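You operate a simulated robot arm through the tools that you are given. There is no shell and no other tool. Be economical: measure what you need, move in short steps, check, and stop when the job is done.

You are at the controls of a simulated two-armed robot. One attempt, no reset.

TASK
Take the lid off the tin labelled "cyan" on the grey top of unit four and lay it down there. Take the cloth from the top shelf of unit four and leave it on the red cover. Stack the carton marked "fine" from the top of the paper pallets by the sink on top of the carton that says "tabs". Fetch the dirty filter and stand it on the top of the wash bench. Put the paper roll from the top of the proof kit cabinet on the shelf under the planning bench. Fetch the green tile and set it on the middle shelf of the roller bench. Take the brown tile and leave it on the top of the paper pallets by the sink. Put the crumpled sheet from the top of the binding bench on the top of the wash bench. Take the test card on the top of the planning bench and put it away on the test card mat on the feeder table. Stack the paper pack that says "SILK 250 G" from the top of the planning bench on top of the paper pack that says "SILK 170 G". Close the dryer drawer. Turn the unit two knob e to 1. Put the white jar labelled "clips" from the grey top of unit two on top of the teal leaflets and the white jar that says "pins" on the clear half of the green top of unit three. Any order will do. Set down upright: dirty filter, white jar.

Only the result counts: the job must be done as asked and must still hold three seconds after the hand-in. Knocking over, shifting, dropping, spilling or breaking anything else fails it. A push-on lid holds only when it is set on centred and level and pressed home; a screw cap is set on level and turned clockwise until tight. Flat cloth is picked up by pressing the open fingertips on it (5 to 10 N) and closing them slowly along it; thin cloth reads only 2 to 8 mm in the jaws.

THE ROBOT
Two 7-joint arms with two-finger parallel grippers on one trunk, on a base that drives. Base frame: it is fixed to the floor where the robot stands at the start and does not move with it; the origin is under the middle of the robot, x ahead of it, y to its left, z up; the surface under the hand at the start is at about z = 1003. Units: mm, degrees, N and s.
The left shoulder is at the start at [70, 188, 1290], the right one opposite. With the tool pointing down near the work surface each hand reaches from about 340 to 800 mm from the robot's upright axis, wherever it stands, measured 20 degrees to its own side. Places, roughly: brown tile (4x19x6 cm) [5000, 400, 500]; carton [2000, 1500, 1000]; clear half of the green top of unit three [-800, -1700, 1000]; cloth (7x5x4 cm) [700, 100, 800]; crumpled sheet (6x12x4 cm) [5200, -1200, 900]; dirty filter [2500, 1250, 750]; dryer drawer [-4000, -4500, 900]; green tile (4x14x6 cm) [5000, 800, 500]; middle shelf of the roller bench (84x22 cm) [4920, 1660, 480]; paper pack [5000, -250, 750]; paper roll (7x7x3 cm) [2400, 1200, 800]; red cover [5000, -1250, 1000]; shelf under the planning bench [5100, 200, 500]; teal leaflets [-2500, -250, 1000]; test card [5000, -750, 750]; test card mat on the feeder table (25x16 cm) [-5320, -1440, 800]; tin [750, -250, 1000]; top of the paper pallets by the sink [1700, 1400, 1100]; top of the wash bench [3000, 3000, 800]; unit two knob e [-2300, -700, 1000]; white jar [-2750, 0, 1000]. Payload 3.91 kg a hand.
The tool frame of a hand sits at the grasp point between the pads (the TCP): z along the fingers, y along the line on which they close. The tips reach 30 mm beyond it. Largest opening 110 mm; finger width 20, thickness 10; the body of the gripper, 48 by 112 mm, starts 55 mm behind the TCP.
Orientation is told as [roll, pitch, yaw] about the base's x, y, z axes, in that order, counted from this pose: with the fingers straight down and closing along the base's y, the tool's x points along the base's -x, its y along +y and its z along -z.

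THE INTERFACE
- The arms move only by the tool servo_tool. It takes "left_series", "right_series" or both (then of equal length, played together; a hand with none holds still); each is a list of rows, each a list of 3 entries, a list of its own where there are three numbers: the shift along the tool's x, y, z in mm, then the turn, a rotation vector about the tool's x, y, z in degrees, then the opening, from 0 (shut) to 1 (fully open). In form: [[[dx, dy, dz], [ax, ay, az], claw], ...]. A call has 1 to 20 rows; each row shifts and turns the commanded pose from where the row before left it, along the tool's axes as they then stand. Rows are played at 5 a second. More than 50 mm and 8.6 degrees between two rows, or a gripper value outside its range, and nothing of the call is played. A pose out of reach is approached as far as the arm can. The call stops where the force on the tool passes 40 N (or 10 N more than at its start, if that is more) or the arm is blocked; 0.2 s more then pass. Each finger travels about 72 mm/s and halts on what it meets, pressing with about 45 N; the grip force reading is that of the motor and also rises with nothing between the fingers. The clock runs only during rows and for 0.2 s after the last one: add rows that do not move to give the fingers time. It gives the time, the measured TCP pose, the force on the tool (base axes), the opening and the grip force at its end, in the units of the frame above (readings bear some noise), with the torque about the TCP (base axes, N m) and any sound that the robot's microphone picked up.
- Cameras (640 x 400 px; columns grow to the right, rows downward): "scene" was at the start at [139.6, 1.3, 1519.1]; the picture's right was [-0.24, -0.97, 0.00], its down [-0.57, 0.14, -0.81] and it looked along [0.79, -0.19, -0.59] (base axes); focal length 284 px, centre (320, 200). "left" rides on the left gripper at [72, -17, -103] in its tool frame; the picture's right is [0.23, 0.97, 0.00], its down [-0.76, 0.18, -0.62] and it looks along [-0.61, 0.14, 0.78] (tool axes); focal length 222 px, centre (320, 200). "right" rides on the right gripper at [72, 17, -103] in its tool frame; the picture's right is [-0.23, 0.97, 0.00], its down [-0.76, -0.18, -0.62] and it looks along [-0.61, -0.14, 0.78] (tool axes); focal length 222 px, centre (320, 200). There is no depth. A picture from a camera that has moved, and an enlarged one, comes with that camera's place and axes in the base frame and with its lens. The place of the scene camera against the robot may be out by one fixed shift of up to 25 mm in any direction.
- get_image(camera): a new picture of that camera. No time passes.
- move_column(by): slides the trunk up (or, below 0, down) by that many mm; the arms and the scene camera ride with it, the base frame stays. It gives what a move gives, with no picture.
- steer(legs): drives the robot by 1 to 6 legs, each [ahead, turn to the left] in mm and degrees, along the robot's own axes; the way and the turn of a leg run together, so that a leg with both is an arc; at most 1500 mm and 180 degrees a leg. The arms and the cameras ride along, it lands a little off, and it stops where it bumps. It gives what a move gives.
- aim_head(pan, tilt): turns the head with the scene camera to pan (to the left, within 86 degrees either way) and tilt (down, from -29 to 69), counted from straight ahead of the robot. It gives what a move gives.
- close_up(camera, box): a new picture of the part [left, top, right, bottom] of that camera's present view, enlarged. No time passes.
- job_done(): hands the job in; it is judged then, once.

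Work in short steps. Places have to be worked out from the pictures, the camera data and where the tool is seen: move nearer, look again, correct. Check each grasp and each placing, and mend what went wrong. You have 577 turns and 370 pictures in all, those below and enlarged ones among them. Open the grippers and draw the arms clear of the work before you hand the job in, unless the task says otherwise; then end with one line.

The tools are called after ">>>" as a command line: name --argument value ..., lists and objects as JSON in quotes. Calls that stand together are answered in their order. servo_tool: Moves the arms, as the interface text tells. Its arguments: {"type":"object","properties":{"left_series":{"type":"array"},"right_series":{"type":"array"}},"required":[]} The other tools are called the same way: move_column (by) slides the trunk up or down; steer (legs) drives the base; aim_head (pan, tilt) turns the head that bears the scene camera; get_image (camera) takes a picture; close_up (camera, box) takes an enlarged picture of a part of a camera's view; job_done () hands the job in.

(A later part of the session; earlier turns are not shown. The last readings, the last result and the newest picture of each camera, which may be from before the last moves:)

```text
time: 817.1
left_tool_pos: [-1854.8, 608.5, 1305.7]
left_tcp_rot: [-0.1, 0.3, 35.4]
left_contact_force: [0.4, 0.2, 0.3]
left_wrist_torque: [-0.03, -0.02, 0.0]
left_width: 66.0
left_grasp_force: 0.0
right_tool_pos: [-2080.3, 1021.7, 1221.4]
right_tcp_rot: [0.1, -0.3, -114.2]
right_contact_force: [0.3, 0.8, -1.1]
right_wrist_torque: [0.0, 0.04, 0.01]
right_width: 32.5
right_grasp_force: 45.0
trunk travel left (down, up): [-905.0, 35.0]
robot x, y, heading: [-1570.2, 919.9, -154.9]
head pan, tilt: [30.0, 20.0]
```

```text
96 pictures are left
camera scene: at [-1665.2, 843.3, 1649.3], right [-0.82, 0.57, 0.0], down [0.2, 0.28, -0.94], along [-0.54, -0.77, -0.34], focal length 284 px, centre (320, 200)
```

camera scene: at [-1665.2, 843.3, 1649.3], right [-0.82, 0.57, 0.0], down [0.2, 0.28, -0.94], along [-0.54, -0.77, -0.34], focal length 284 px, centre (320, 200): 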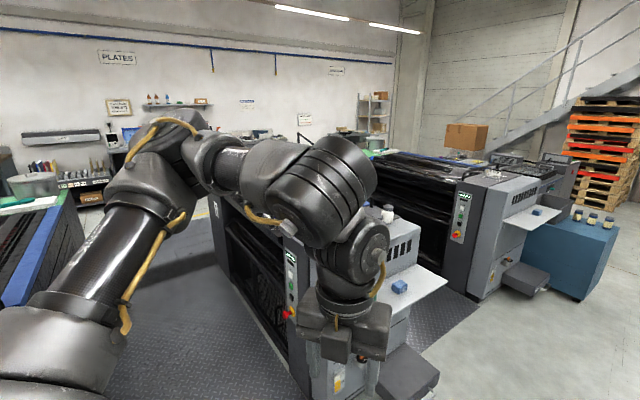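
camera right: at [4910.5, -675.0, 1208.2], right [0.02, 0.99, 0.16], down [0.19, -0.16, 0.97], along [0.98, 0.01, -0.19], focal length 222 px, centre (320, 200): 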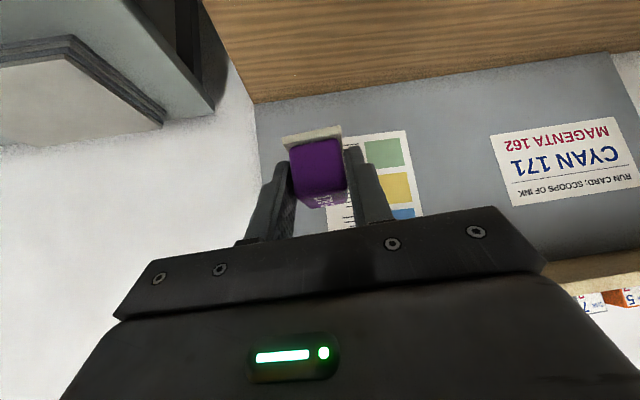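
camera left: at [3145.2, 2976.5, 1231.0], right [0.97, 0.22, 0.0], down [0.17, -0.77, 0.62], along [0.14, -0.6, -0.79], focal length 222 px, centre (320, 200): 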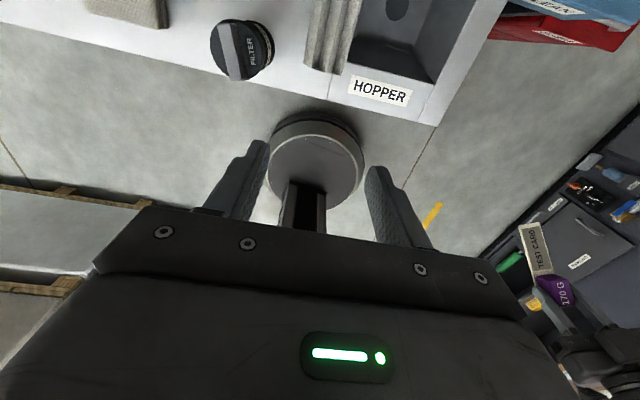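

Unit two is ahead. Drive to about (−2450, 750) and face it.

>>> steer --legs '[[0, -14], [900, 0], [0, 79]]'

>>> aim_head --pan 0 --tilt 35

>>> get_image --camera "scene"

```text
time: 826.1
left_tool_pos: [-2300.7, 354.8, 1305.4]
left_tcp_rot: [0.0, 0.4, 99.0]
left_contact_force: [0.4, -0.1, -0.2]
left_wrist_torque: [0.01, -0.01, -0.03]
left_width: 66.0
left_grasp_force: 0.0
right_tool_pos: [-2770.5, 337.2, 1219.8]
right_tcp_rot: [0.1, -0.4, -50.6]
right_contact_force: [0.3, -0.3, -0.4]
right_wrist_torque: [0.01, 0.0, 0.0]
right_width: 32.7
right_grasp_force: 45.3
trunk travel left (down, up): [-905.0, 35.0]
robot x, y, heading: [-2452.5, 750.5, -91.1]
head pan, tilt: [30.0, 20.0]
```

```text
time: 827.0
left_tool_pos: [-2298.5, 354.7, 1305.1]
left_tcp_rot: [-0.1, 0.5, 99.1]
left_contact_force: [0.6, 0.0, -0.6]
left_wrist_torque: [0.0, 0.05, 0.02]
left_width: 66.2
left_grasp_force: 0.1
right_tool_pos: [-2770.8, 336.4, 1221.2]
right_tcp_rot: [0.2, -0.2, -50.6]
right_contact_force: [0.2, 0.3, -1.3]
right_wrist_torque: [0.02, 0.02, -0.02]
right_width: 33.0
right_grasp_force: 44.9
trunk travel left (down, up): [-905.0, 35.0]
robot x, y, heading: [-2452.9, 751.5, -91.2]
head pan, tilt: [0.0, 35.0]
```

```text
95 pictures are left
camera scene: at [-2449.9, 631.7, 1625.6], right [-1.0, 0.02, 0.0], down [0.01, 0.57, -0.82], along [-0.02, -0.82, -0.57], focal length 284 px, centre (320, 200)
```

scene: 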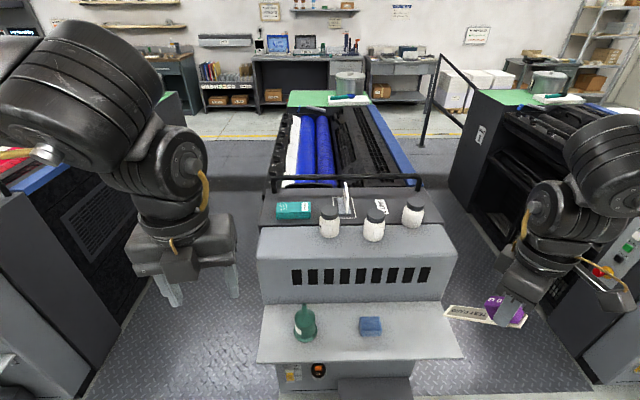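

Zoom on the jars and leaflets.

>>> close_up --camera "scene" --box '[260, 165, 440, 265]'

>>> close_up --camera "scene" --box '[260, 100, 440, 200]'

```text
3.56 times, centred on (350, 215) of scene
camera zoom: at [-2449.9, 631.7, 1625.6], right [-1.0, 0.02, 0.0], down [0.01, 0.57, -0.82], along [-0.02, -0.82, -0.57], focal length 1010 px, centre (213, 147)
```

zoom: 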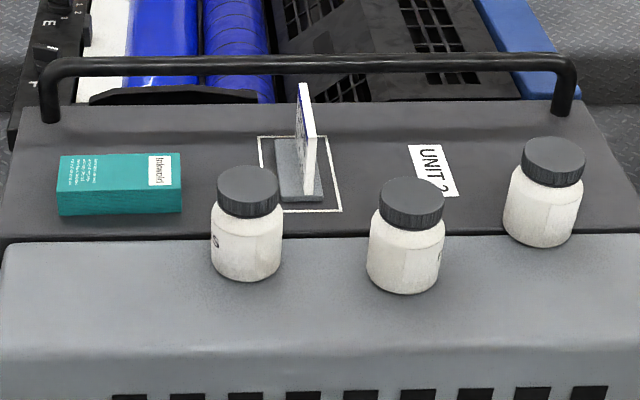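

```text
3.56 times, centred on (350, 150) of scene
camera zoom: at [-2449.9, 631.7, 1625.6], right [-1.0, 0.02, 0.0], down [0.01, 0.57, -0.82], along [-0.02, -0.82, -0.57], focal length 1010 px, centre (213, 378)
```

zoom: 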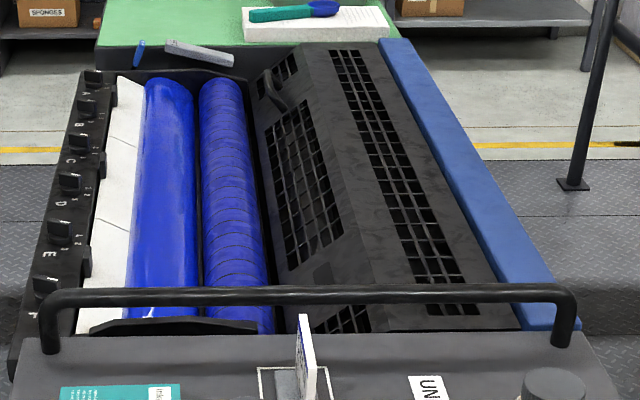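

Labels face mostly away. Drive closer and use the left wrist camera from the far (−y) side.

>>> steer --legs '[[175, 0]]'

>>> servo_tool --left_series '[[[45, 0, 0], [0, 0, 0], 0.8], [[45, 5, 0], [0, 0, 0], 0.8], [[45, 20, 0], [0, 0, 0], 0.8], [[40, 25, 15], [0, 0, 0], 0.8], [[40, 25, 15], [0, 0, 0], 0.8], [[40, 25, 15], [0, 0, 0], 0.8], [[40, 25, 15], [0, 0, 0], 0.8], [[35, 30, 10], [0, 0, 0], 0.8], [[0, 0, 0], [0, 0, 0], 0.8]]'

>>> get_image --camera "left"

```text
time: 828.5
left_tool_pos: [-2304.1, 182.4, 1306.2]
left_tcp_rot: [0.1, 0.6, 99.2]
left_contact_force: [1.0, 0.7, 0.3]
left_wrist_torque: [-0.07, 0.03, 0.0]
left_width: 66.1
left_grasp_force: 0.0
right_tool_pos: [-2775.5, 164.5, 1223.2]
right_tcp_rot: [0.1, -0.4, -50.5]
right_contact_force: [0.4, -0.1, -1.0]
right_wrist_torque: [-0.01, 0.01, -0.01]
right_width: 32.7
right_grasp_force: 45.3
trunk travel left (down, up): [-905.0, 35.0]
robot x, y, heading: [-2456.8, 570.4, -91.6]
head pan, tilt: [0.0, 35.0]
```

```text
time: 830.5
left_tool_pos: [-2378.8, -113.6, 1249.4]
left_tcp_rot: [0.1, 0.3, 99.1]
left_contact_force: [-0.1, -1.1, -0.1]
left_wrist_torque: [0.01, 0.01, -0.02]
left_width: 88.3
left_grasp_force: 0.1
left hand out of reach, approached as far as the arm can: row 7, 8
right_tool_pos: [-2773.7, 160.3, 1220.2]
right_tcp_rot: [0.2, -0.3, -50.6]
right_contact_force: [-0.1, 0.9, -0.4]
right_wrist_torque: [0.0, 0.02, -0.01]
right_width: 32.6
right_grasp_force: 45.1
trunk travel left (down, up): [-905.0, 35.0]
robot x, y, heading: [-2458.0, 572.6, -91.5]
head pan, tilt: [0.0, 35.0]
```

```text
92 pictures are left
camera left: at [-2350.3, -180.2, 1353.8], right [-0.93, -0.38, 0.0], down [-0.3, 0.73, 0.62], along [-0.24, 0.57, -0.79], focal length 222 px, centre (320, 200)
```

left: 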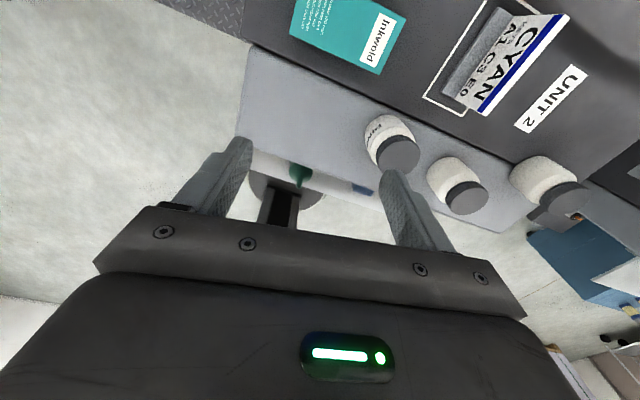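

Zoom on the jars here.

>>> close_up --camera "left" --box '[340, 90, 600, 230]'

```text
2.46 times, centred on (470, 160) of left
camera zoom: at [-2350.3, -180.2, 1353.8], right [-0.93, -0.38, 0.0], down [-0.3, 0.73, 0.62], along [-0.24, 0.57, -0.79], focal length 547 px, centre (-49, 298)
```

zoom: 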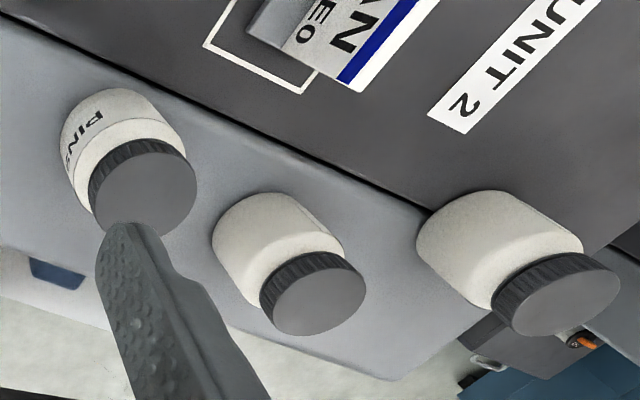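

Jar 1 is PINS. Rotate the right hand so its camera looks from the −x side at the other two.

>>> servo_tool --right_series '[[[0, 0, 0], [0, 0, -8.4], 0.15], [[0, 0, 0], [0, 0, -8.4], 0.15], [[0, 0, 0], [0, 0, -8.4], 0.15], [[0, 0, 0], [0, 0, -8.4], 0.15], [[0, 0, 0], [0, 0, -8.4], 0.15], [[0, 0, 0], [0, 0, -8.4], 0.15], [[12, -35, 0], [0, 0, 0], 0.15], [[12, -35, 0], [0, 0, 0], 0.15], [[12, -35, 0], [0, 0, 0], 0.15], [[12, -35, 0], [0, 0, 0], 0.15], [[0, 0, 0], [0, 0, 0], 0.15]]'

>>> get_image --camera "right"

```text
time: 832.9
left_tool_pos: [-2378.9, -112.8, 1250.0]
left_tcp_rot: [0.0, 0.4, 99.1]
left_contact_force: [-0.1, -0.1, 0.0]
left_wrist_torque: [-0.02, -0.01, 0.04]
left_width: 88.2
left_grasp_force: 0.1
right_tool_pos: [-2822.9, 19.3, 1220.3]
right_tcp_rot: [-0.1, -0.3, -0.2]
right_contact_force: [0.6, 0.3, -0.7]
right_wrist_torque: [0.01, 0.01, 0.0]
right_width: 32.4
right_grasp_force: 44.8
trunk travel left (down, up): [-905.0, 35.0]
robot x, y, heading: [-2453.8, 570.7, -91.3]
head pan, tilt: [0.0, 35.0]
```

```text
90 pictures are left
camera right: at [-2896.9, 36.3, 1323.2], right [0.23, 0.97, 0.0], down [0.76, -0.18, 0.63], along [0.61, -0.14, -0.78], focal length 222 px, centre (320, 200)
```

right: 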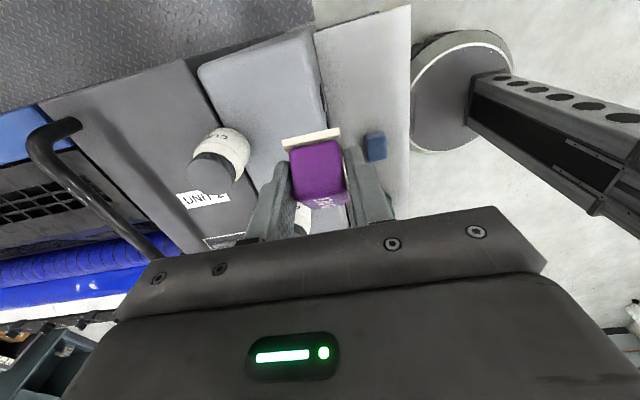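

>>> close_up --camera "right" --box '[170, 110, 270, 210]'

```text
4.00 times, centred on (220, 160) of right
camera zoom: at [-2896.9, 36.3, 1323.2], right [0.23, 0.97, 0.0], down [0.76, -0.18, 0.63], along [0.61, -0.14, -0.78], focal length 888 px, centre (720, 360)
```

zoom: 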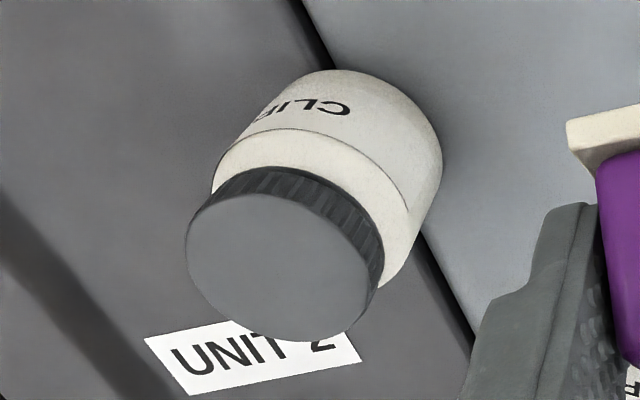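

Jar 3 reads CLIPS. Retract both hands, and shift the base west to about x≈−2870.

>>> servo_tool --left_series '[[[-41, -6, 0], [0, 0, 0], 0.9], [[-41, -6, 0], [0, 0, 0], 0.9], [[-41, -6, 0], [0, 0, 0], 0.9], [[-41, -6, 0], [0, 0, 0], 0.9], [[-41, -6, 0], [0, 0, 0], 0.9], [[-41, -6, 0], [0, 0, 0], 0.9]]' --right_series '[[[0, 40, 0], [0, 0, 0], 0.15], [[0, 40, 0], [0, 0, 0], 0.15], [[0, 40, 0], [0, 0, 0], 0.15], [[0, 40, 0], [0, 0, 0], 0.15], [[0, 0, 0], [0, 0, 0], 0.15], [[0, 0, 0], [0, 0, 0], 0.15]]'

>>> steer --legs '[[-150, 0], [0, -89], [420, 0], [0, 89], [165, 0]]'

>>> get_image --camera "left"

```text
time: 834.3
left_tool_pos: [-2383.4, 136.5, 1249.6]
left_tcp_rot: [0.1, 0.3, 99.2]
left_contact_force: [0.4, 0.2, -0.6]
left_wrist_torque: [0.01, 0.01, 0.01]
left_width: 99.0
left_grasp_force: 0.1
right_tool_pos: [-2821.4, 180.3, 1221.2]
right_tcp_rot: [-0.1, -0.5, -0.3]
right_contact_force: [-0.3, 0.1, -0.1]
right_wrist_torque: [0.02, -0.01, 0.0]
right_width: 32.6
right_grasp_force: 45.6
trunk travel left (down, up): [-905.0, 35.0]
robot x, y, heading: [-2456.0, 571.2, -91.2]
head pan, tilt: [0.0, 35.0]
```

```text
time: 846.6
left_tool_pos: [-2813.2, 129.4, 1248.4]
left_tcp_rot: [0.0, 0.2, 98.3]
left_contact_force: [-0.7, -0.4, 0.4]
left_wrist_torque: [0.03, 0.0, -0.01]
left_width: 98.6
left_grasp_force: 0.0
right_tool_pos: [-3250.4, 180.5, 1219.1]
right_tcp_rot: [0.1, -0.3, -1.2]
right_contact_force: [0.2, 0.0, -1.4]
right_wrist_torque: [0.05, 0.01, -0.02]
right_width: 32.5
right_grasp_force: 44.5
trunk travel left (down, up): [-905.0, 35.0]
robot x, y, heading: [-2877.4, 572.0, -92.1]
head pan, tilt: [0.0, 35.0]
stopped in leg 5: the robot was blocked; the commanded pose is now the measured one
```

```text
88 pictures are left
camera left: at [-2785.5, 61.2, 1351.0], right [-0.93, -0.36, 0.0], down [-0.28, 0.73, 0.62], along [-0.23, 0.58, -0.78], focal length 222 px, centre (320, 200)
```

left: 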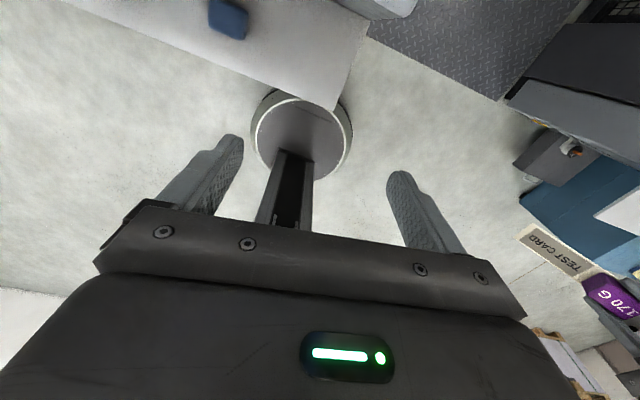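

Rotate the left hand to ~50° and move over the CLIPS jar (−2785, −122).

>>> servo_tool --left_series '[[[0, 0, 0], [0, 0, 8], 0.9], [[0, 0, 0], [0, 0, 8], 0.9], [[0, 0, 0], [0, 0, 8], 0.9], [[0, 0, 0], [0, 0, 8], 0.9], [[0, 0, 0], [0, 0, 8], 0.9], [[0, 0, 0], [0, 0, 8], 0.9], [[27, -28, 5], [0, 0, 0], 0.9], [[27, -28, 5], [0, 0, 0], 0.9], [[27, -28, 8], [0, 0, 0], 0.9], [[27, -28, 8], [0, 0, 0], 0.9], [[27, -28, 8], [0, 0, 0], 0.9], [[20, -20, 8], [0, 0, 0], 0.9], [[0, 0, 0], [0, 0, 0], 0.9]]'

>>> get_image --camera "left"

```text
time: 849.4
left_tool_pos: [-2787.5, -89.1, 1208.6]
left_tcp_rot: [-0.3, 0.3, 50.2]
left_contact_force: [0.0, 0.0, -0.5]
left_wrist_torque: [-0.03, 0.0, -0.01]
left_width: 99.0
left_grasp_force: 0.1
right_tool_pos: [-3249.9, 184.2, 1221.8]
right_tcp_rot: [-0.2, -0.4, -1.0]
right_contact_force: [0.6, 0.6, -0.2]
right_wrist_torque: [-0.02, 0.01, 0.01]
right_width: 32.6
right_grasp_force: 44.8
trunk travel left (down, up): [-905.0, 35.0]
robot x, y, heading: [-2877.6, 569.1, -92.3]
head pan, tilt: [0.0, 35.0]
```

```text
87 pictures are left
camera left: at [-2822.0, -153.7, 1312.3], right [-0.89, 0.45, 0.0], down [0.35, 0.7, 0.62], along [0.28, 0.55, -0.79], focal length 222 px, centre (320, 200)
```

left: 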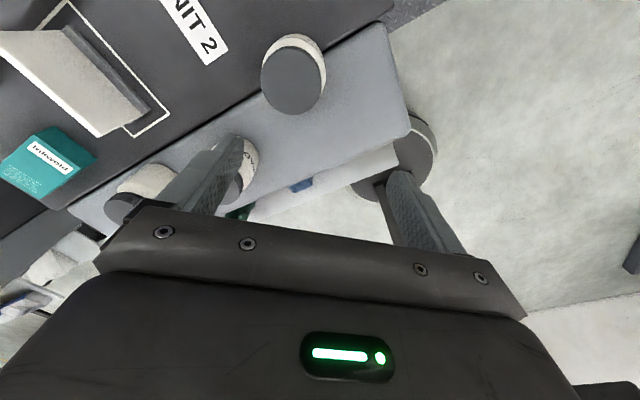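

Jar centre ≈ (−2780, −131). Align and descend to z≈1110, then check once.

>>> servo_tool --left_series '[[[14, -16, 20], [0, 0, 0], 0.95], [[14, -16, 20], [0, 0, 0], 0.95], [[0, 0, 30], [0, 0, 0], 0.95], [[0, 0, 28], [0, 0, 0], 0.95], [[0, 0, 0], [0, 0, 0], 0.95]]'

>>> get_image --camera "left"

```text
time: 850.6
left_tool_pos: [-2784.7, -130.7, 1112.3]
left_tcp_rot: [-0.3, 0.3, 50.2]
left_contact_force: [0.3, -0.2, 0.2]
left_wrist_torque: [0.02, 0.01, 0.0]
left_width: 104.6
left_grasp_force: 0.0
right_tool_pos: [-3251.4, 183.0, 1219.7]
right_tcp_rot: [-0.2, -0.4, -1.1]
right_contact_force: [-0.7, 0.3, -1.5]
right_wrist_torque: [0.01, -0.04, 0.02]
right_width: 32.3
right_grasp_force: 45.3
trunk travel left (down, up): [-905.0, 35.0]
robot x, y, heading: [-2879.9, 568.2, -92.4]
head pan, tilt: [0.0, 35.0]
```

```text
86 pictures are left
camera left: at [-2816.3, -196.7, 1215.0], right [-0.89, 0.45, 0.0], down [0.35, 0.7, 0.62], along [0.28, 0.55, -0.79], focal length 222 px, centre (320, 200)
```

left: 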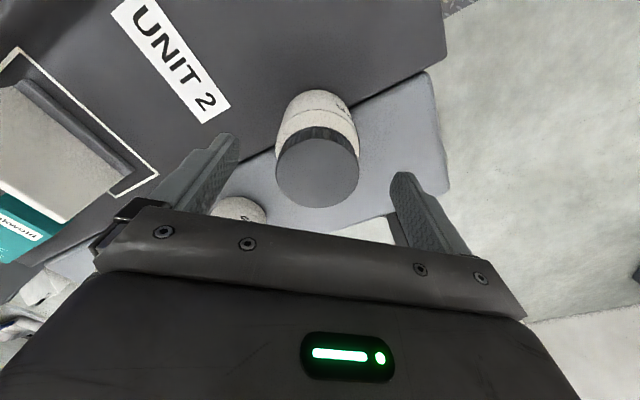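

Well centred. Descend 50 mm and close.

>>> servo_tool --left_series '[[[-3, -3, 25], [0, 0, 0], 0.95], [[0, 0, 25], [0, 0, 0], 0.95], [[0, 0, 0], [0, 0, 0], 0.75], [[0, 0, 0], [0, 0, 0], 0.6], [[0, 0, 0], [0, 0, 0], 0.45], [[0, 0, 0], [0, 0, 0], 0.45]]'

>>> servo_tool --left_series '[[[0, 0, -15], [0, 0, 0], 0.4], [[0, 0, -35], [0, 0, 0], 0.4], [[0, 0, -45], [0, 0, 0], 0.4], [[0, 0, -45], [0, 0, 0], 0.4], [[0, 0, 0], [0, 0, 0], 0.4]]'

>>> get_image --camera "left"

```text
time: 852.0
left_tool_pos: [-2778.8, -131.9, 1060.6]
left_tcp_rot: [-0.2, 0.4, 50.4]
left_contact_force: [-0.2, 0.3, 3.2]
left_wrist_torque: [0.02, -0.11, 0.0]
left_width: 63.0
left_grasp_force: 45.2
right_tool_pos: [-3250.4, 184.6, 1221.7]
right_tcp_rot: [0.0, -0.3, -1.1]
right_contact_force: [0.1, 0.5, -0.4]
right_wrist_torque: [0.01, 0.01, -0.01]
right_width: 33.1
right_grasp_force: 45.0
trunk travel left (down, up): [-905.0, 35.0]
robot x, y, heading: [-2879.2, 571.3, -92.3]
head pan, tilt: [0.0, 35.0]
```

```text
time: 853.2
left_tool_pos: [-2780.3, -131.1, 1201.1]
left_tcp_rot: [-0.2, 0.4, 50.3]
left_contact_force: [0.8, -0.1, -2.4]
left_wrist_torque: [0.01, 0.0, 0.02]
left_width: 62.4
left_grasp_force: 45.8
right_tool_pos: [-3251.1, 182.8, 1220.8]
right_tcp_rot: [0.0, -0.4, -1.2]
right_contact_force: [0.2, -0.5, -1.1]
right_wrist_torque: [0.0, 0.02, -0.02]
right_width: 32.6
right_grasp_force: 45.0
trunk travel left (down, up): [-905.0, 35.0]
robot x, y, heading: [-2879.4, 572.7, -92.3]
head pan, tilt: [0.0, 35.0]
```

```text
85 pictures are left
camera left: at [-2811.9, -195.7, 1304.6], right [-0.89, 0.45, 0.0], down [0.35, 0.7, 0.62], along [0.28, 0.55, -0.79], focal length 222 px, centre (320, 200)
```

left: 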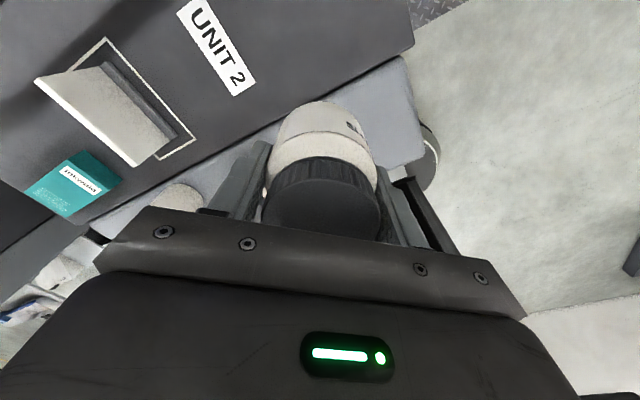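

CLIPS jar in hand. Retract and move the base back east to x≈−2440.

>>> servo_tool --left_series '[[[-34, 28, 0], [0, 0, 0], 0.4], [[-34, 28, 0], [0, 0, 0], 0.4], [[-34, 28, 0], [0, 0, 0], 0.4], [[-34, 28, 0], [0, 0, 0], 0.4], [[-34, 28, 0], [0, 0, 0], 0.4], [[0, 0, 0], [0, 0, 0], 0.4]]'

>>> steer --legs '[[-150, 0], [0, 91], [400, 0], [0, -91], [140, 0]]'

>>> get_image --camera "scene"

```text
time: 854.6
left_tool_pos: [-2777.6, 88.0, 1197.5]
left_tcp_rot: [-0.3, 0.3, 50.2]
left_contact_force: [0.2, 0.2, -1.8]
left_wrist_torque: [0.0, 0.01, 0.02]
left_width: 62.7
left_grasp_force: 44.7
right_tool_pos: [-3251.4, 183.0, 1219.0]
right_tcp_rot: [-0.1, -0.4, -1.2]
right_contact_force: [-0.5, -0.1, -0.6]
right_wrist_torque: [0.01, -0.01, -0.02]
right_width: 32.7
right_grasp_force: 45.0
trunk travel left (down, up): [-905.0, 35.0]
robot x, y, heading: [-2880.2, 567.5, -92.0]
head pan, tilt: [0.0, 35.0]
```

```text
time: 866.8
left_tool_pos: [-2373.8, 95.4, 1200.1]
left_tcp_rot: [-0.3, 0.4, 50.3]
left_contact_force: [-0.2, 0.3, -1.2]
left_wrist_torque: [0.01, -0.01, 0.0]
left_width: 63.2
left_grasp_force: 45.2
right_tool_pos: [-2847.6, 189.9, 1220.2]
right_tcp_rot: [-0.1, -0.5, -0.9]
right_contact_force: [-0.1, -0.3, -0.3]
right_wrist_torque: [-0.02, 0.02, 0.04]
right_width: 32.8
right_grasp_force: 44.5
trunk travel left (down, up): [-905.0, 35.0]
robot x, y, heading: [-2476.5, 576.8, -92.5]
head pan, tilt: [0.0, 35.0]
```

```text
84 pictures are left
camera scene: at [-2478.0, 461.3, 1625.8], right [-1.0, 0.04, 0.0], down [0.02, 0.57, -0.82], along [-0.03, -0.82, -0.57], focal length 284 px, centre (320, 200)
```

scene: 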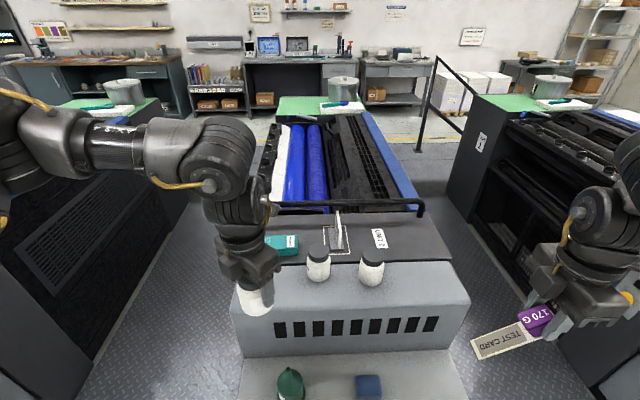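

Move the jar toward the leaflets at height and look.

>>> servo_tool --left_series '[[[35, -24, 0], [0, 0, 0], 0.4], [[35, -24, 0], [0, 0, 0], 0.4], [[35, -24, 0], [0, 0, 0], 0.4], [[35, -24, 0], [0, 0, 0], 0.4], [[35, -24, 0], [0, 0, 0], 0.4], [[0, 0, 0], [0, 0, 0], 0.4]]'

>>> get_image --camera "left"

```text
time: 868.2
left_tool_pos: [-2392.5, -117.1, 1199.8]
left_tcp_rot: [-0.2, 0.4, 50.2]
left_contact_force: [0.0, 0.0, -1.7]
left_wrist_torque: [0.01, 0.02, 0.01]
left_width: 62.6
left_grasp_force: 44.9
right_tool_pos: [-2845.8, 187.4, 1220.3]
right_tcp_rot: [0.0, -0.3, -0.9]
right_contact_force: [0.0, 0.4, -0.4]
right_wrist_torque: [0.03, 0.04, 0.01]
right_width: 32.5
right_grasp_force: 45.0
trunk travel left (down, up): [-905.0, 35.0]
robot x, y, heading: [-2476.6, 575.9, -92.5]
head pan, tilt: [0.0, 35.0]
```

```text
83 pictures are left
camera left: at [-2425.7, -182.0, 1304.0], right [-0.89, 0.45, 0.0], down [0.35, 0.7, 0.62], along [0.28, 0.55, -0.79], focal length 222 px, centre (320, 200)
```

left: 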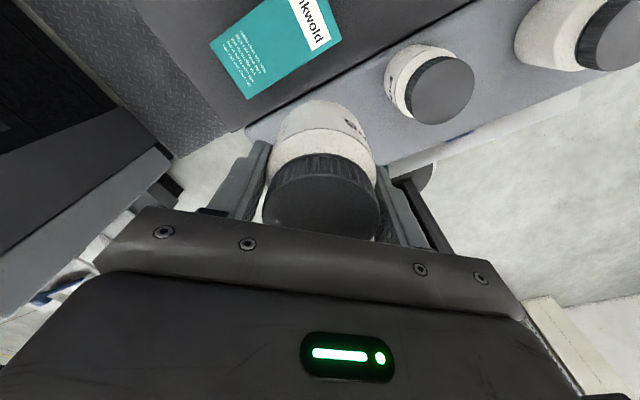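

Leaflets centre ≈ (−2381, −191). Move over it and descend to z≈1125.

>>> servo_tool --left_series '[[[25, -28, 0], [0, 0, 0], 0.4], [[25, -28, 0], [0, 0, 0], 0.4], [[0, 0, 40], [0, 0, 0], 0.4], [[0, 0, 34], [0, 0, 0], 0.4], [[0, 0, 0], [0, 0, 0], 0.4]]'

>>> get_image --camera "left"

>>> close_up --camera "scene" --box '[220, 170, 360, 290]'

```text
time: 869.4
left_tool_pos: [-2393.8, -126.6, 1125.9]
left_tcp_rot: [-0.3, 0.3, 50.4]
left_contact_force: [-0.5, 0.8, -1.4]
left_wrist_torque: [0.02, -0.02, -0.02]
left_width: 63.2
left_grasp_force: 45.0
left hand out of reach, approached as far as the arm can: row 1, 2
right_tool_pos: [-2849.1, 188.7, 1220.7]
right_tcp_rot: [-0.2, -0.5, -0.9]
right_contact_force: [0.1, 0.6, -0.4]
right_wrist_torque: [-0.01, -0.02, 0.0]
right_width: 32.8
right_grasp_force: 45.6
trunk travel left (down, up): [-905.0, 35.0]
robot x, y, heading: [-2479.2, 576.7, -92.3]
head pan, tilt: [0.0, 35.0]
```

```text
82 pictures are left
camera left: at [-2426.1, -191.3, 1229.7], right [-0.89, 0.45, 0.0], down [0.35, 0.7, 0.62], along [0.28, 0.55, -0.79], focal length 222 px, centre (320, 200)
```

left: 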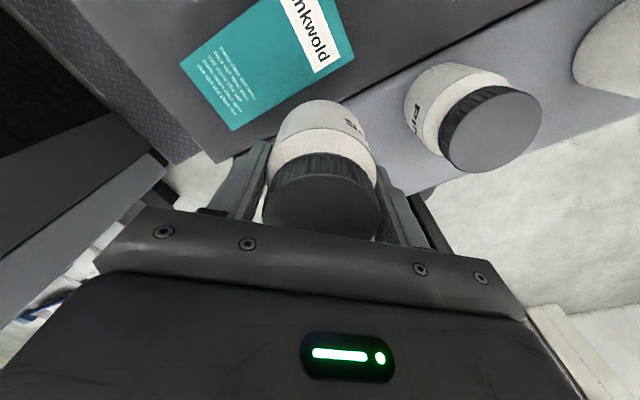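

```text
3.33 times, centred on (290, 230) of scene
camera zoom: at [-2479.0, 458.7, 1625.6], right [-1.0, 0.04, 0.0], down [0.02, 0.57, -0.82], along [-0.03, -0.82, -0.57], focal length 947 px, centre (420, 100)
```

zoom: 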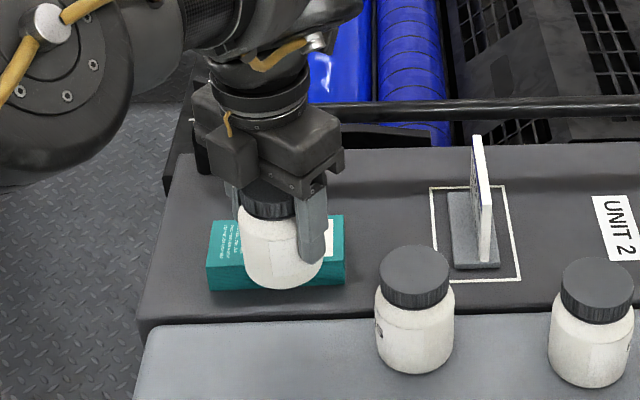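

Slightly out of reach. Raise 70, turn the base 12° right and 30 mm closer, then re-approach.

>>> servo_tool --left_series '[[[0, 0, -40], [0, 0, 0], 0.4], [[0, 0, -40], [0, 0, 0], 0.4], [[0, 0, 0], [0, 0, 0], 0.4]]'

>>> steer --legs '[[32, 0], [0, -12]]'

>>> servo_tool --left_series '[[[-35, 25, 0], [0, 0, 0], 0.4], [[-35, 25, 0], [0, 0, 0], 0.4], [[-35, -10, 0], [0, 0, 0], 0.4], [[0, -40, 0], [0, 0, 0], 0.4], [[0, -40, 0], [0, 0, 0], 0.4], [[0, 0, 0], [0, 0, 0], 0.4]]'

```text
time: 870.2
left_tool_pos: [-2394.1, -125.6, 1206.2]
left_tcp_rot: [-0.2, 0.3, 50.3]
left_contact_force: [0.3, -0.4, -1.8]
left_wrist_torque: [-0.02, 0.0, -0.05]
left_width: 62.7
left_grasp_force: 45.6
right_tool_pos: [-2846.8, 186.4, 1221.1]
right_tcp_rot: [0.0, -0.5, -1.0]
right_contact_force: [0.9, -0.1, -1.0]
right_wrist_torque: [0.05, 0.01, 0.02]
right_width: 32.6
right_grasp_force: 45.2
trunk travel left (down, up): [-905.0, 35.0]
robot x, y, heading: [-2478.8, 577.2, -92.3]
head pan, tilt: [0.0, 35.0]
```

```text
time: 871.8
left_tool_pos: [-2541.0, -156.3, 1207.2]
left_tcp_rot: [-0.5, 0.5, 38.3]
left_contact_force: [0.9, 0.4, -1.6]
left_wrist_torque: [-0.03, 0.02, -0.03]
left_width: 63.1
left_grasp_force: 45.0
right_tool_pos: [-2920.7, 245.0, 1220.5]
right_tcp_rot: [-0.3, -0.3, -13.1]
right_contact_force: [1.2, 0.8, 0.0]
right_wrist_torque: [0.01, 0.04, -0.02]
right_width: 32.4
right_grasp_force: 45.0
trunk travel left (down, up): [-905.0, 35.0]
robot x, y, heading: [-2474.4, 542.6, -104.5]
head pan, tilt: [0.0, 35.0]
```

```text
time: 873.2
left_tool_pos: [-2435.8, -125.4, 1206.0]
left_tcp_rot: [-0.3, 0.4, 38.2]
left_contact_force: [0.1, -0.7, -1.6]
left_wrist_torque: [-0.03, 0.03, 0.02]
left_width: 63.0
left_grasp_force: 45.0
right_tool_pos: [-2922.4, 242.6, 1220.2]
right_tcp_rot: [-0.1, -0.4, -13.1]
right_contact_force: [1.0, 0.1, -0.8]
right_wrist_torque: [-0.02, 0.03, 0.03]
right_width: 32.8
right_grasp_force: 45.1
trunk travel left (down, up): [-905.0, 35.0]
robot x, y, heading: [-2477.2, 541.7, -104.4]
head pan, tilt: [0.0, 35.0]
```

Now move to (−2381, −191) and descend to 1125.

>>> servo_tool --left_series '[[[-1, -43, 0], [0, 0, 0], 0.4], [[-1, -43, 0], [0, 0, 0], 0.4], [[0, 0, 40], [0, 0, 0], 0.4], [[0, 0, 41], [0, 0, 0], 0.4], [[0, 0, 0], [0, 0, 0], 0.4]]'

>>> close_up --camera "scene" --box '[130, 130, 330, 280]'

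```text
time: 874.4
left_tool_pos: [-2382.0, -192.9, 1125.1]
left_tcp_rot: [-0.4, 0.4, 38.2]
left_contact_force: [-0.2, -0.4, -1.2]
left_wrist_torque: [0.01, 0.0, 0.01]
left_width: 62.7
left_grasp_force: 44.9
right_tool_pos: [-2921.4, 242.5, 1220.7]
right_tcp_rot: [-0.1, -0.3, -13.0]
right_contact_force: [-0.4, 0.1, -1.1]
right_wrist_torque: [0.0, -0.02, 0.0]
right_width: 32.7
right_grasp_force: 45.1
trunk travel left (down, up): [-905.0, 35.0]
robot x, y, heading: [-2477.8, 540.8, -104.3]
head pan, tilt: [0.0, 35.0]
```

```text
2.67 times, centred on (230, 205) of scene
camera zoom: at [-2507.4, 430.5, 1625.5], right [-0.97, 0.25, 0.0], down [0.14, 0.56, -0.82], along [-0.2, -0.79, -0.57], focal length 758 px, centre (560, 187)
```

zoom: 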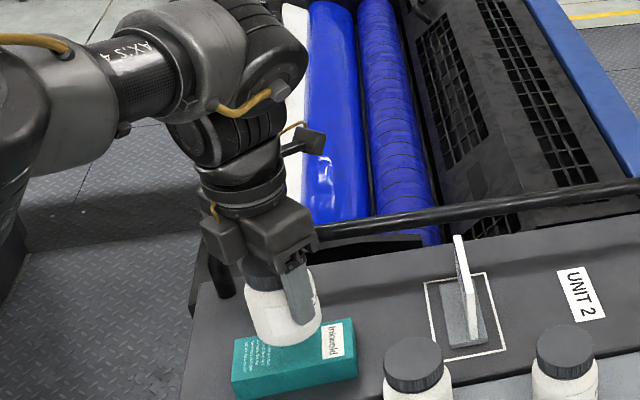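

Well centred. Lower to contact in steps.

>>> servo_tool --left_series '[[[3, -2, 12], [0, 0, 0], 0.4], [[0, 0, 6], [0, 0, 0], 0.4], [[0, 0, 4], [0, 0, 0], 0.4], [[0, 0, 0], [0, 0, 0], 0.4]]'

```text
time: 875.4
left_tool_pos: [-2381.3, -197.3, 1102.7]
left_tcp_rot: [-0.3, 0.4, 38.3]
left_contact_force: [-0.2, 0.0, -1.8]
left_wrist_torque: [-0.03, -0.02, 0.02]
left_width: 62.7
left_grasp_force: 44.5
right_tool_pos: [-2920.4, 241.9, 1220.2]
right_tcp_rot: [0.0, -0.4, -13.1]
right_contact_force: [-0.7, -0.4, -1.0]
right_wrist_torque: [0.03, 0.01, 0.04]
right_width: 32.7
right_grasp_force: 44.8
trunk travel left (down, up): [-905.0, 35.0]
robot x, y, heading: [-2474.8, 541.9, -104.6]
head pan, tilt: [0.0, 35.0]
```

>>> servo_tool --left_series '[[[0, 0, 3], [0, 0, 0], 0.4], [[0, 0, 3], [0, 0, 0], 0.4], [[0, 0, 0], [0, 0, 0], 0.4]]'

```text
time: 876.2
left_tool_pos: [-2381.0, -196.3, 1096.5]
left_tcp_rot: [-0.2, 0.5, 38.2]
left_contact_force: [-0.1, -0.4, -1.0]
left_wrist_torque: [-0.02, -0.01, 0.0]
left_width: 62.6
left_grasp_force: 45.4
right_tool_pos: [-2919.9, 242.4, 1219.4]
right_tcp_rot: [-0.1, -0.3, -13.1]
right_contact_force: [-0.8, -0.2, -1.2]
right_wrist_torque: [-0.04, 0.0, 0.0]
right_width: 32.9
right_grasp_force: 44.7
trunk travel left (down, up): [-905.0, 35.0]
robot x, y, heading: [-2474.6, 539.4, -104.4]
head pan, tilt: [0.0, 35.0]
```

>>> servo_tool --left_series '[[[0, 0, 3], [0, 0, 0], 0.4], [[0, 0, 3], [0, 0, 0], 0.4], [[0, 0, 0], [0, 0, 0], 0.4]]'

>>> close_up --camera "scene" --box '[180, 200, 280, 280]'

```text
time: 877.0
left_tool_pos: [-2382.1, -195.5, 1094.6]
left_tcp_rot: [-0.6, 0.7, 38.3]
left_contact_force: [2.5, -6.3, 25.6]
left_wrist_torque: [0.15, -0.15, -0.03]
left_width: 62.4
left_grasp_force: 45.3
right_tool_pos: [-2920.9, 244.3, 1220.9]
right_tcp_rot: [-0.2, -0.4, -13.0]
right_contact_force: [-0.7, -0.3, -0.3]
right_wrist_torque: [0.02, 0.02, 0.02]
right_width: 32.6
right_grasp_force: 45.1
trunk travel left (down, up): [-905.0, 35.0]
robot x, y, heading: [-2477.4, 540.5, -104.3]
head pan, tilt: [0.0, 35.0]
```

```text
5.00 times, centred on (230, 240) of scene
camera zoom: at [-2507.6, 433.8, 1626.2], right [-0.97, 0.25, 0.0], down [0.14, 0.55, -0.82], along [-0.2, -0.79, -0.57], focal length 1421 px, centre (770, 0)
```

zoom: 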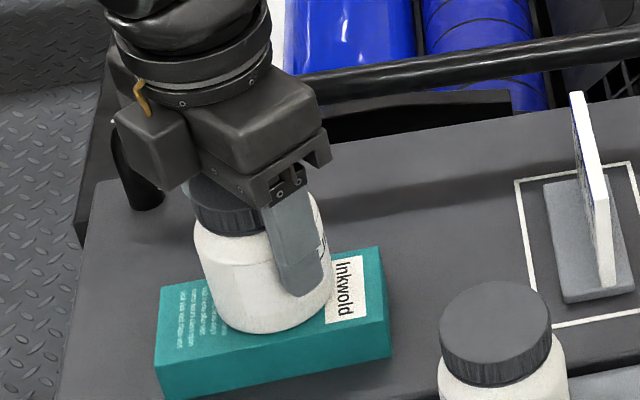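

Contact, centred. Ease, open, and rise.

>>> servo_tool --left_series '[[[0, 0, -2], [0, 0, 0], 0.5], [[0, 0, 0], [0, 0, 0], 0.65], [[0, 0, 0], [0, 0, 0], 0.8], [[0, 0, 0], [0, 0, 0], 0.8], [[0, 0, -20], [0, 0, 0], 0.8], [[0, 0, -40], [0, 0, 0], 0.8], [[0, 0, -45], [0, 0, 0], 0.8], [[0, 0, -40], [0, 0, 0], 0.8]]'

>>> get_image --camera "left"

```text
time: 878.8
left_tool_pos: [-2380.8, -194.7, 1240.3]
left_tcp_rot: [-0.4, 0.3, 38.3]
left_contact_force: [0.4, -0.4, -0.6]
left_wrist_torque: [-0.02, 0.0, 0.03]
left_width: 87.9
left_grasp_force: 0.0
right_tool_pos: [-2921.4, 242.1, 1219.2]
right_tcp_rot: [-0.2, -0.4, -13.1]
right_contact_force: [-0.4, -0.1, -1.0]
right_wrist_torque: [-0.02, 0.0, -0.04]
right_width: 32.5
right_grasp_force: 44.7
trunk travel left (down, up): [-905.0, 35.0]
robot x, y, heading: [-2476.8, 543.2, -104.5]
head pan, tilt: [0.0, 35.0]
```

```text
78 pictures are left
camera left: at [-2427.4, -251.4, 1343.4], right [-0.78, 0.62, 0.0], down [0.49, 0.62, 0.62], along [0.39, 0.48, -0.79], focal length 222 px, centre (320, 200)
```

left: 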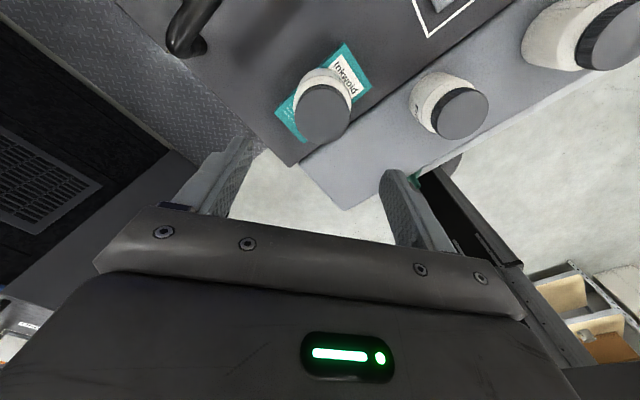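

CLIPS jar stands on the leaflets. Next knob E: I'll enter the gap between units two and three (centre x≈−1757). Retract and drive round.

>>> servo_tool --left_series '[[[-26, 33, 0], [0, 0, 0], 0.8], [[-26, 33, 0], [0, 0, 0], 0.8], [[-26, 33, 0], [0, 0, 0], 0.8], [[-26, 33, 0], [0, 0, 0], 0.8], [[-26, 33, 0], [0, 0, 0], 0.8], [[-26, 33, 0], [0, 0, 0], 0.8], [[0, 0, 0], [0, 0, 0], 0.8]]'

>>> steer --legs '[[-300, 0], [0, 104.5], [650, 0], [0, -90], [600, 0]]'

>>> aim_head --pan -15 --tilt 40

>>> get_image --camera "scene"

```text
time: 880.4
left_tool_pos: [-2381.3, 56.6, 1235.1]
left_tcp_rot: [-0.4, 0.4, 38.4]
left_contact_force: [0.2, 0.2, 0.8]
left_wrist_torque: [0.0, 0.02, 0.03]
left_width: 87.9
left_grasp_force: 0.0
right_tool_pos: [-2921.2, 240.5, 1220.9]
right_tcp_rot: [0.0, -0.3, -13.0]
right_contact_force: [0.4, 0.1, -1.0]
right_wrist_torque: [0.0, 0.01, -0.04]
right_width: 32.6
right_grasp_force: 45.6
trunk travel left (down, up): [-905.0, 35.0]
robot x, y, heading: [-2472.6, 544.7, -104.7]
head pan, tilt: [0.0, 35.0]
```

```text
time: 896.9
left_tool_pos: [-1543.3, -215.4, 1236.2]
left_tcp_rot: [-0.3, 0.5, 52.4]
left_contact_force: [0.5, 0.7, 1.1]
left_wrist_torque: [-0.07, -0.02, 0.0]
left_width: 88.3
left_grasp_force: 0.2
right_tool_pos: [-2111.1, -168.4, 1220.6]
right_tcp_rot: [0.0, -0.3, 1.1]
right_contact_force: [0.1, 0.2, -0.4]
right_wrist_torque: [0.01, 0.03, 0.04]
right_width: 32.5
right_grasp_force: 44.5
trunk travel left (down, up): [-905.0, 35.0]
robot x, y, heading: [-1755.3, 228.1, -90.2]
head pan, tilt: [0.0, 35.0]
```

```text
time: 897.6
left_tool_pos: [-1544.0, -216.5, 1235.3]
left_tcp_rot: [-0.4, 0.3, 52.4]
left_contact_force: [-0.3, -0.2, -0.4]
left_wrist_torque: [0.01, -0.03, -0.01]
left_width: 88.3
left_grasp_force: 0.0
right_tool_pos: [-2112.1, -168.8, 1220.4]
right_tcp_rot: [0.0, -0.3, 1.1]
right_contact_force: [0.2, -0.3, 0.0]
right_wrist_torque: [0.02, 0.01, 0.02]
right_width: 32.7
right_grasp_force: 45.1
trunk travel left (down, up): [-905.0, 35.0]
robot x, y, heading: [-1754.4, 228.4, -90.4]
head pan, tilt: [-15.0, 40.0]
```

```text
77 pictures are left
camera scene: at [-1773.5, 119.5, 1617.9], right [-0.96, 0.26, 0.0], down [0.17, 0.62, -0.77], along [-0.2, -0.74, -0.64], focal length 284 px, centre (320, 200)
```

scene: 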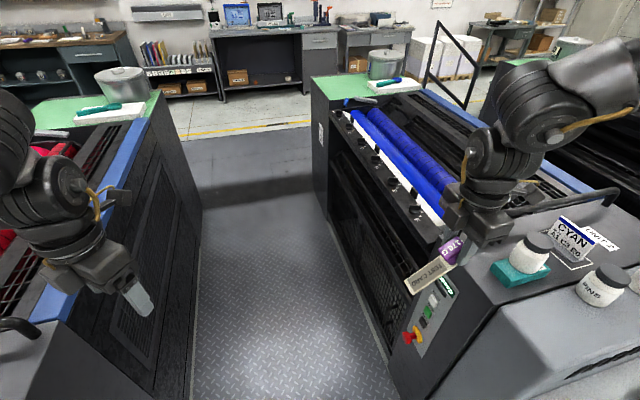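

Great view. Drive in 680 mm and turn to face unit two (heading 180).

>>> steer --legs '[[680, 0], [0, -90]]'

>>> get_image --camera "left"

```text
time: 905.2
left_tool_pos: [-2198.2, -673.9, 1235.4]
left_tcp_rot: [-0.3, 0.5, -36.3]
left_contact_force: [0.4, -0.2, 0.0]
left_wrist_torque: [0.01, 0.01, 0.01]
left_width: 88.1
left_grasp_force: 0.0
right_tool_pos: [-2163.3, -105.3, 1221.2]
right_tcp_rot: [-0.1, -0.3, -87.6]
right_contact_force: [0.2, 0.3, -0.4]
right_wrist_torque: [-0.02, 0.0, -0.02]
right_width: 32.8
right_grasp_force: 45.1
trunk travel left (down, up): [-905.0, 35.0]
robot x, y, heading: [-1756.9, -455.8, -178.9]
head pan, tilt: [-15.0, 40.0]
```

```text
76 pictures are left
camera left: at [-2264.9, -644.5, 1339.4], right [0.39, 0.92, 0.0], down [0.72, -0.31, 0.62], along [0.57, -0.25, -0.79], focal length 222 px, centre (320, 200)
```

left: 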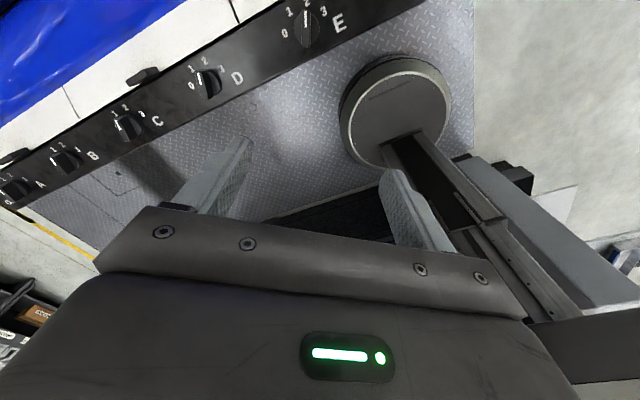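

Knob E is clearly seen. Zoom in.

>>> close_up --camera "left" --box '[250, 0, 370, 70]'

```text
5.33 times, centred on (310, 35) of left
camera zoom: at [-2264.9, -644.5, 1339.4], right [0.39, 0.92, 0.0], down [0.72, -0.31, 0.62], along [0.57, -0.25, -0.79], focal length 1185 px, centre (373, 1080)
```

zoom: 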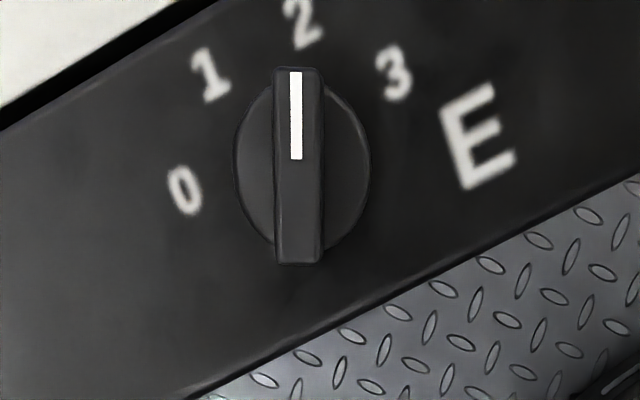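

Knob E points to 2; position 1 is a ~52° counter-clockwise turn (seen from above). Align the left hand (yaw −27) over it and descend partway.

>>> servo_tool --left_series '[[[0, 0, 0], [0, 0, -4.8], 0.5], [[0, 0, 0], [0, 0, -4.8], 0.5], [[34, -10, 20], [0, 0, 0], 0.5], [[34, -10, 30], [0, 0, 0], 0.5], [[0, 0, 45], [0, 0, 0], 0.5], [[0, 0, 0], [0, 0, 0], 0.5]]'

>>> get_image --camera "left"

```text
time: 906.6
left_tool_pos: [-2266.9, -661.7, 1141.2]
left_tcp_rot: [-0.2, 0.5, -26.7]
left_contact_force: [0.4, -0.5, -0.3]
left_wrist_torque: [-0.04, 0.02, 0.0]
left_width: 54.9
left_grasp_force: 0.1
right_tool_pos: [-2162.4, -105.5, 1220.8]
right_tcp_rot: [-0.2, -0.4, -87.6]
right_contact_force: [0.1, -0.7, -0.3]
right_wrist_torque: [-0.02, -0.03, 0.01]
right_width: 32.6
right_grasp_force: 45.0
trunk travel left (down, up): [-905.0, 35.0]
robot x, y, heading: [-1755.6, -459.3, -178.8]
head pan, tilt: [-15.0, 40.0]
```

```text
74 pictures are left
camera left: at [-2337.8, -642.8, 1245.3], right [0.23, 0.97, 0.0], down [0.77, -0.18, 0.62], along [0.6, -0.15, -0.79], focal length 222 px, centre (320, 200)
```

left: 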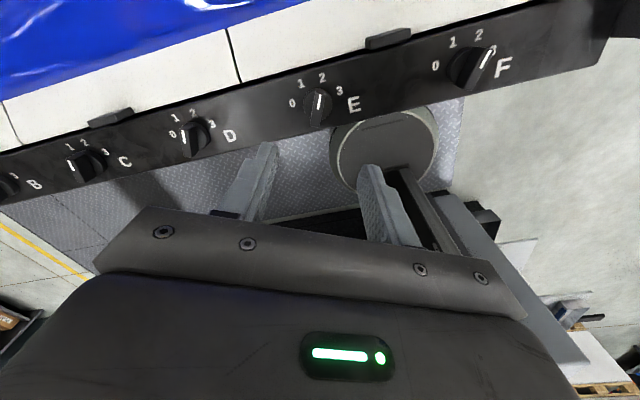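

Knob E is at (−2268, −664), z≈970. Descend to TCP z≈1025 and check.

>>> servo_tool --left_series '[[[0, -2, 40], [0, 0, 0], 0.4], [[0, 0, 40], [0, 0, 0], 0.4], [[0, 0, 35], [0, 0, 0], 0.4], [[0, 0, 0], [0, 0, 0], 0.4]]'

>>> get_image --camera "left"

```text
time: 907.6
left_tool_pos: [-2268.5, -663.8, 1026.4]
left_tcp_rot: [-0.1, 0.4, -26.8]
left_contact_force: [0.1, -0.6, -0.3]
left_wrist_torque: [-0.04, 0.02, 0.02]
left_width: 43.7
left_grasp_force: 0.1
right_tool_pos: [-2162.4, -105.3, 1220.0]
right_tcp_rot: [-0.2, -0.2, -87.7]
right_contact_force: [-0.4, -0.4, -1.0]
right_wrist_torque: [0.04, -0.01, 0.0]
right_width: 32.6
right_grasp_force: 45.5
trunk travel left (down, up): [-905.0, 35.0]
robot x, y, heading: [-1752.4, -452.5, -178.9]
head pan, tilt: [-15.0, 40.0]
```

```text
73 pictures are left
camera left: at [-2340.3, -645.3, 1129.5], right [0.24, 0.97, 0.0], down [0.77, -0.18, 0.62], along [0.6, -0.15, -0.79], focal length 222 px, centre (320, 200)
```

left: 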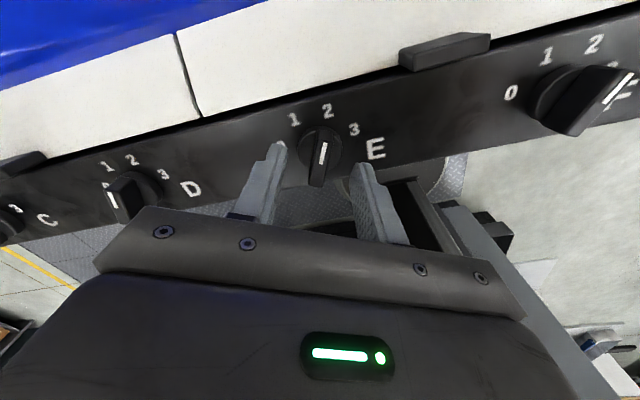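

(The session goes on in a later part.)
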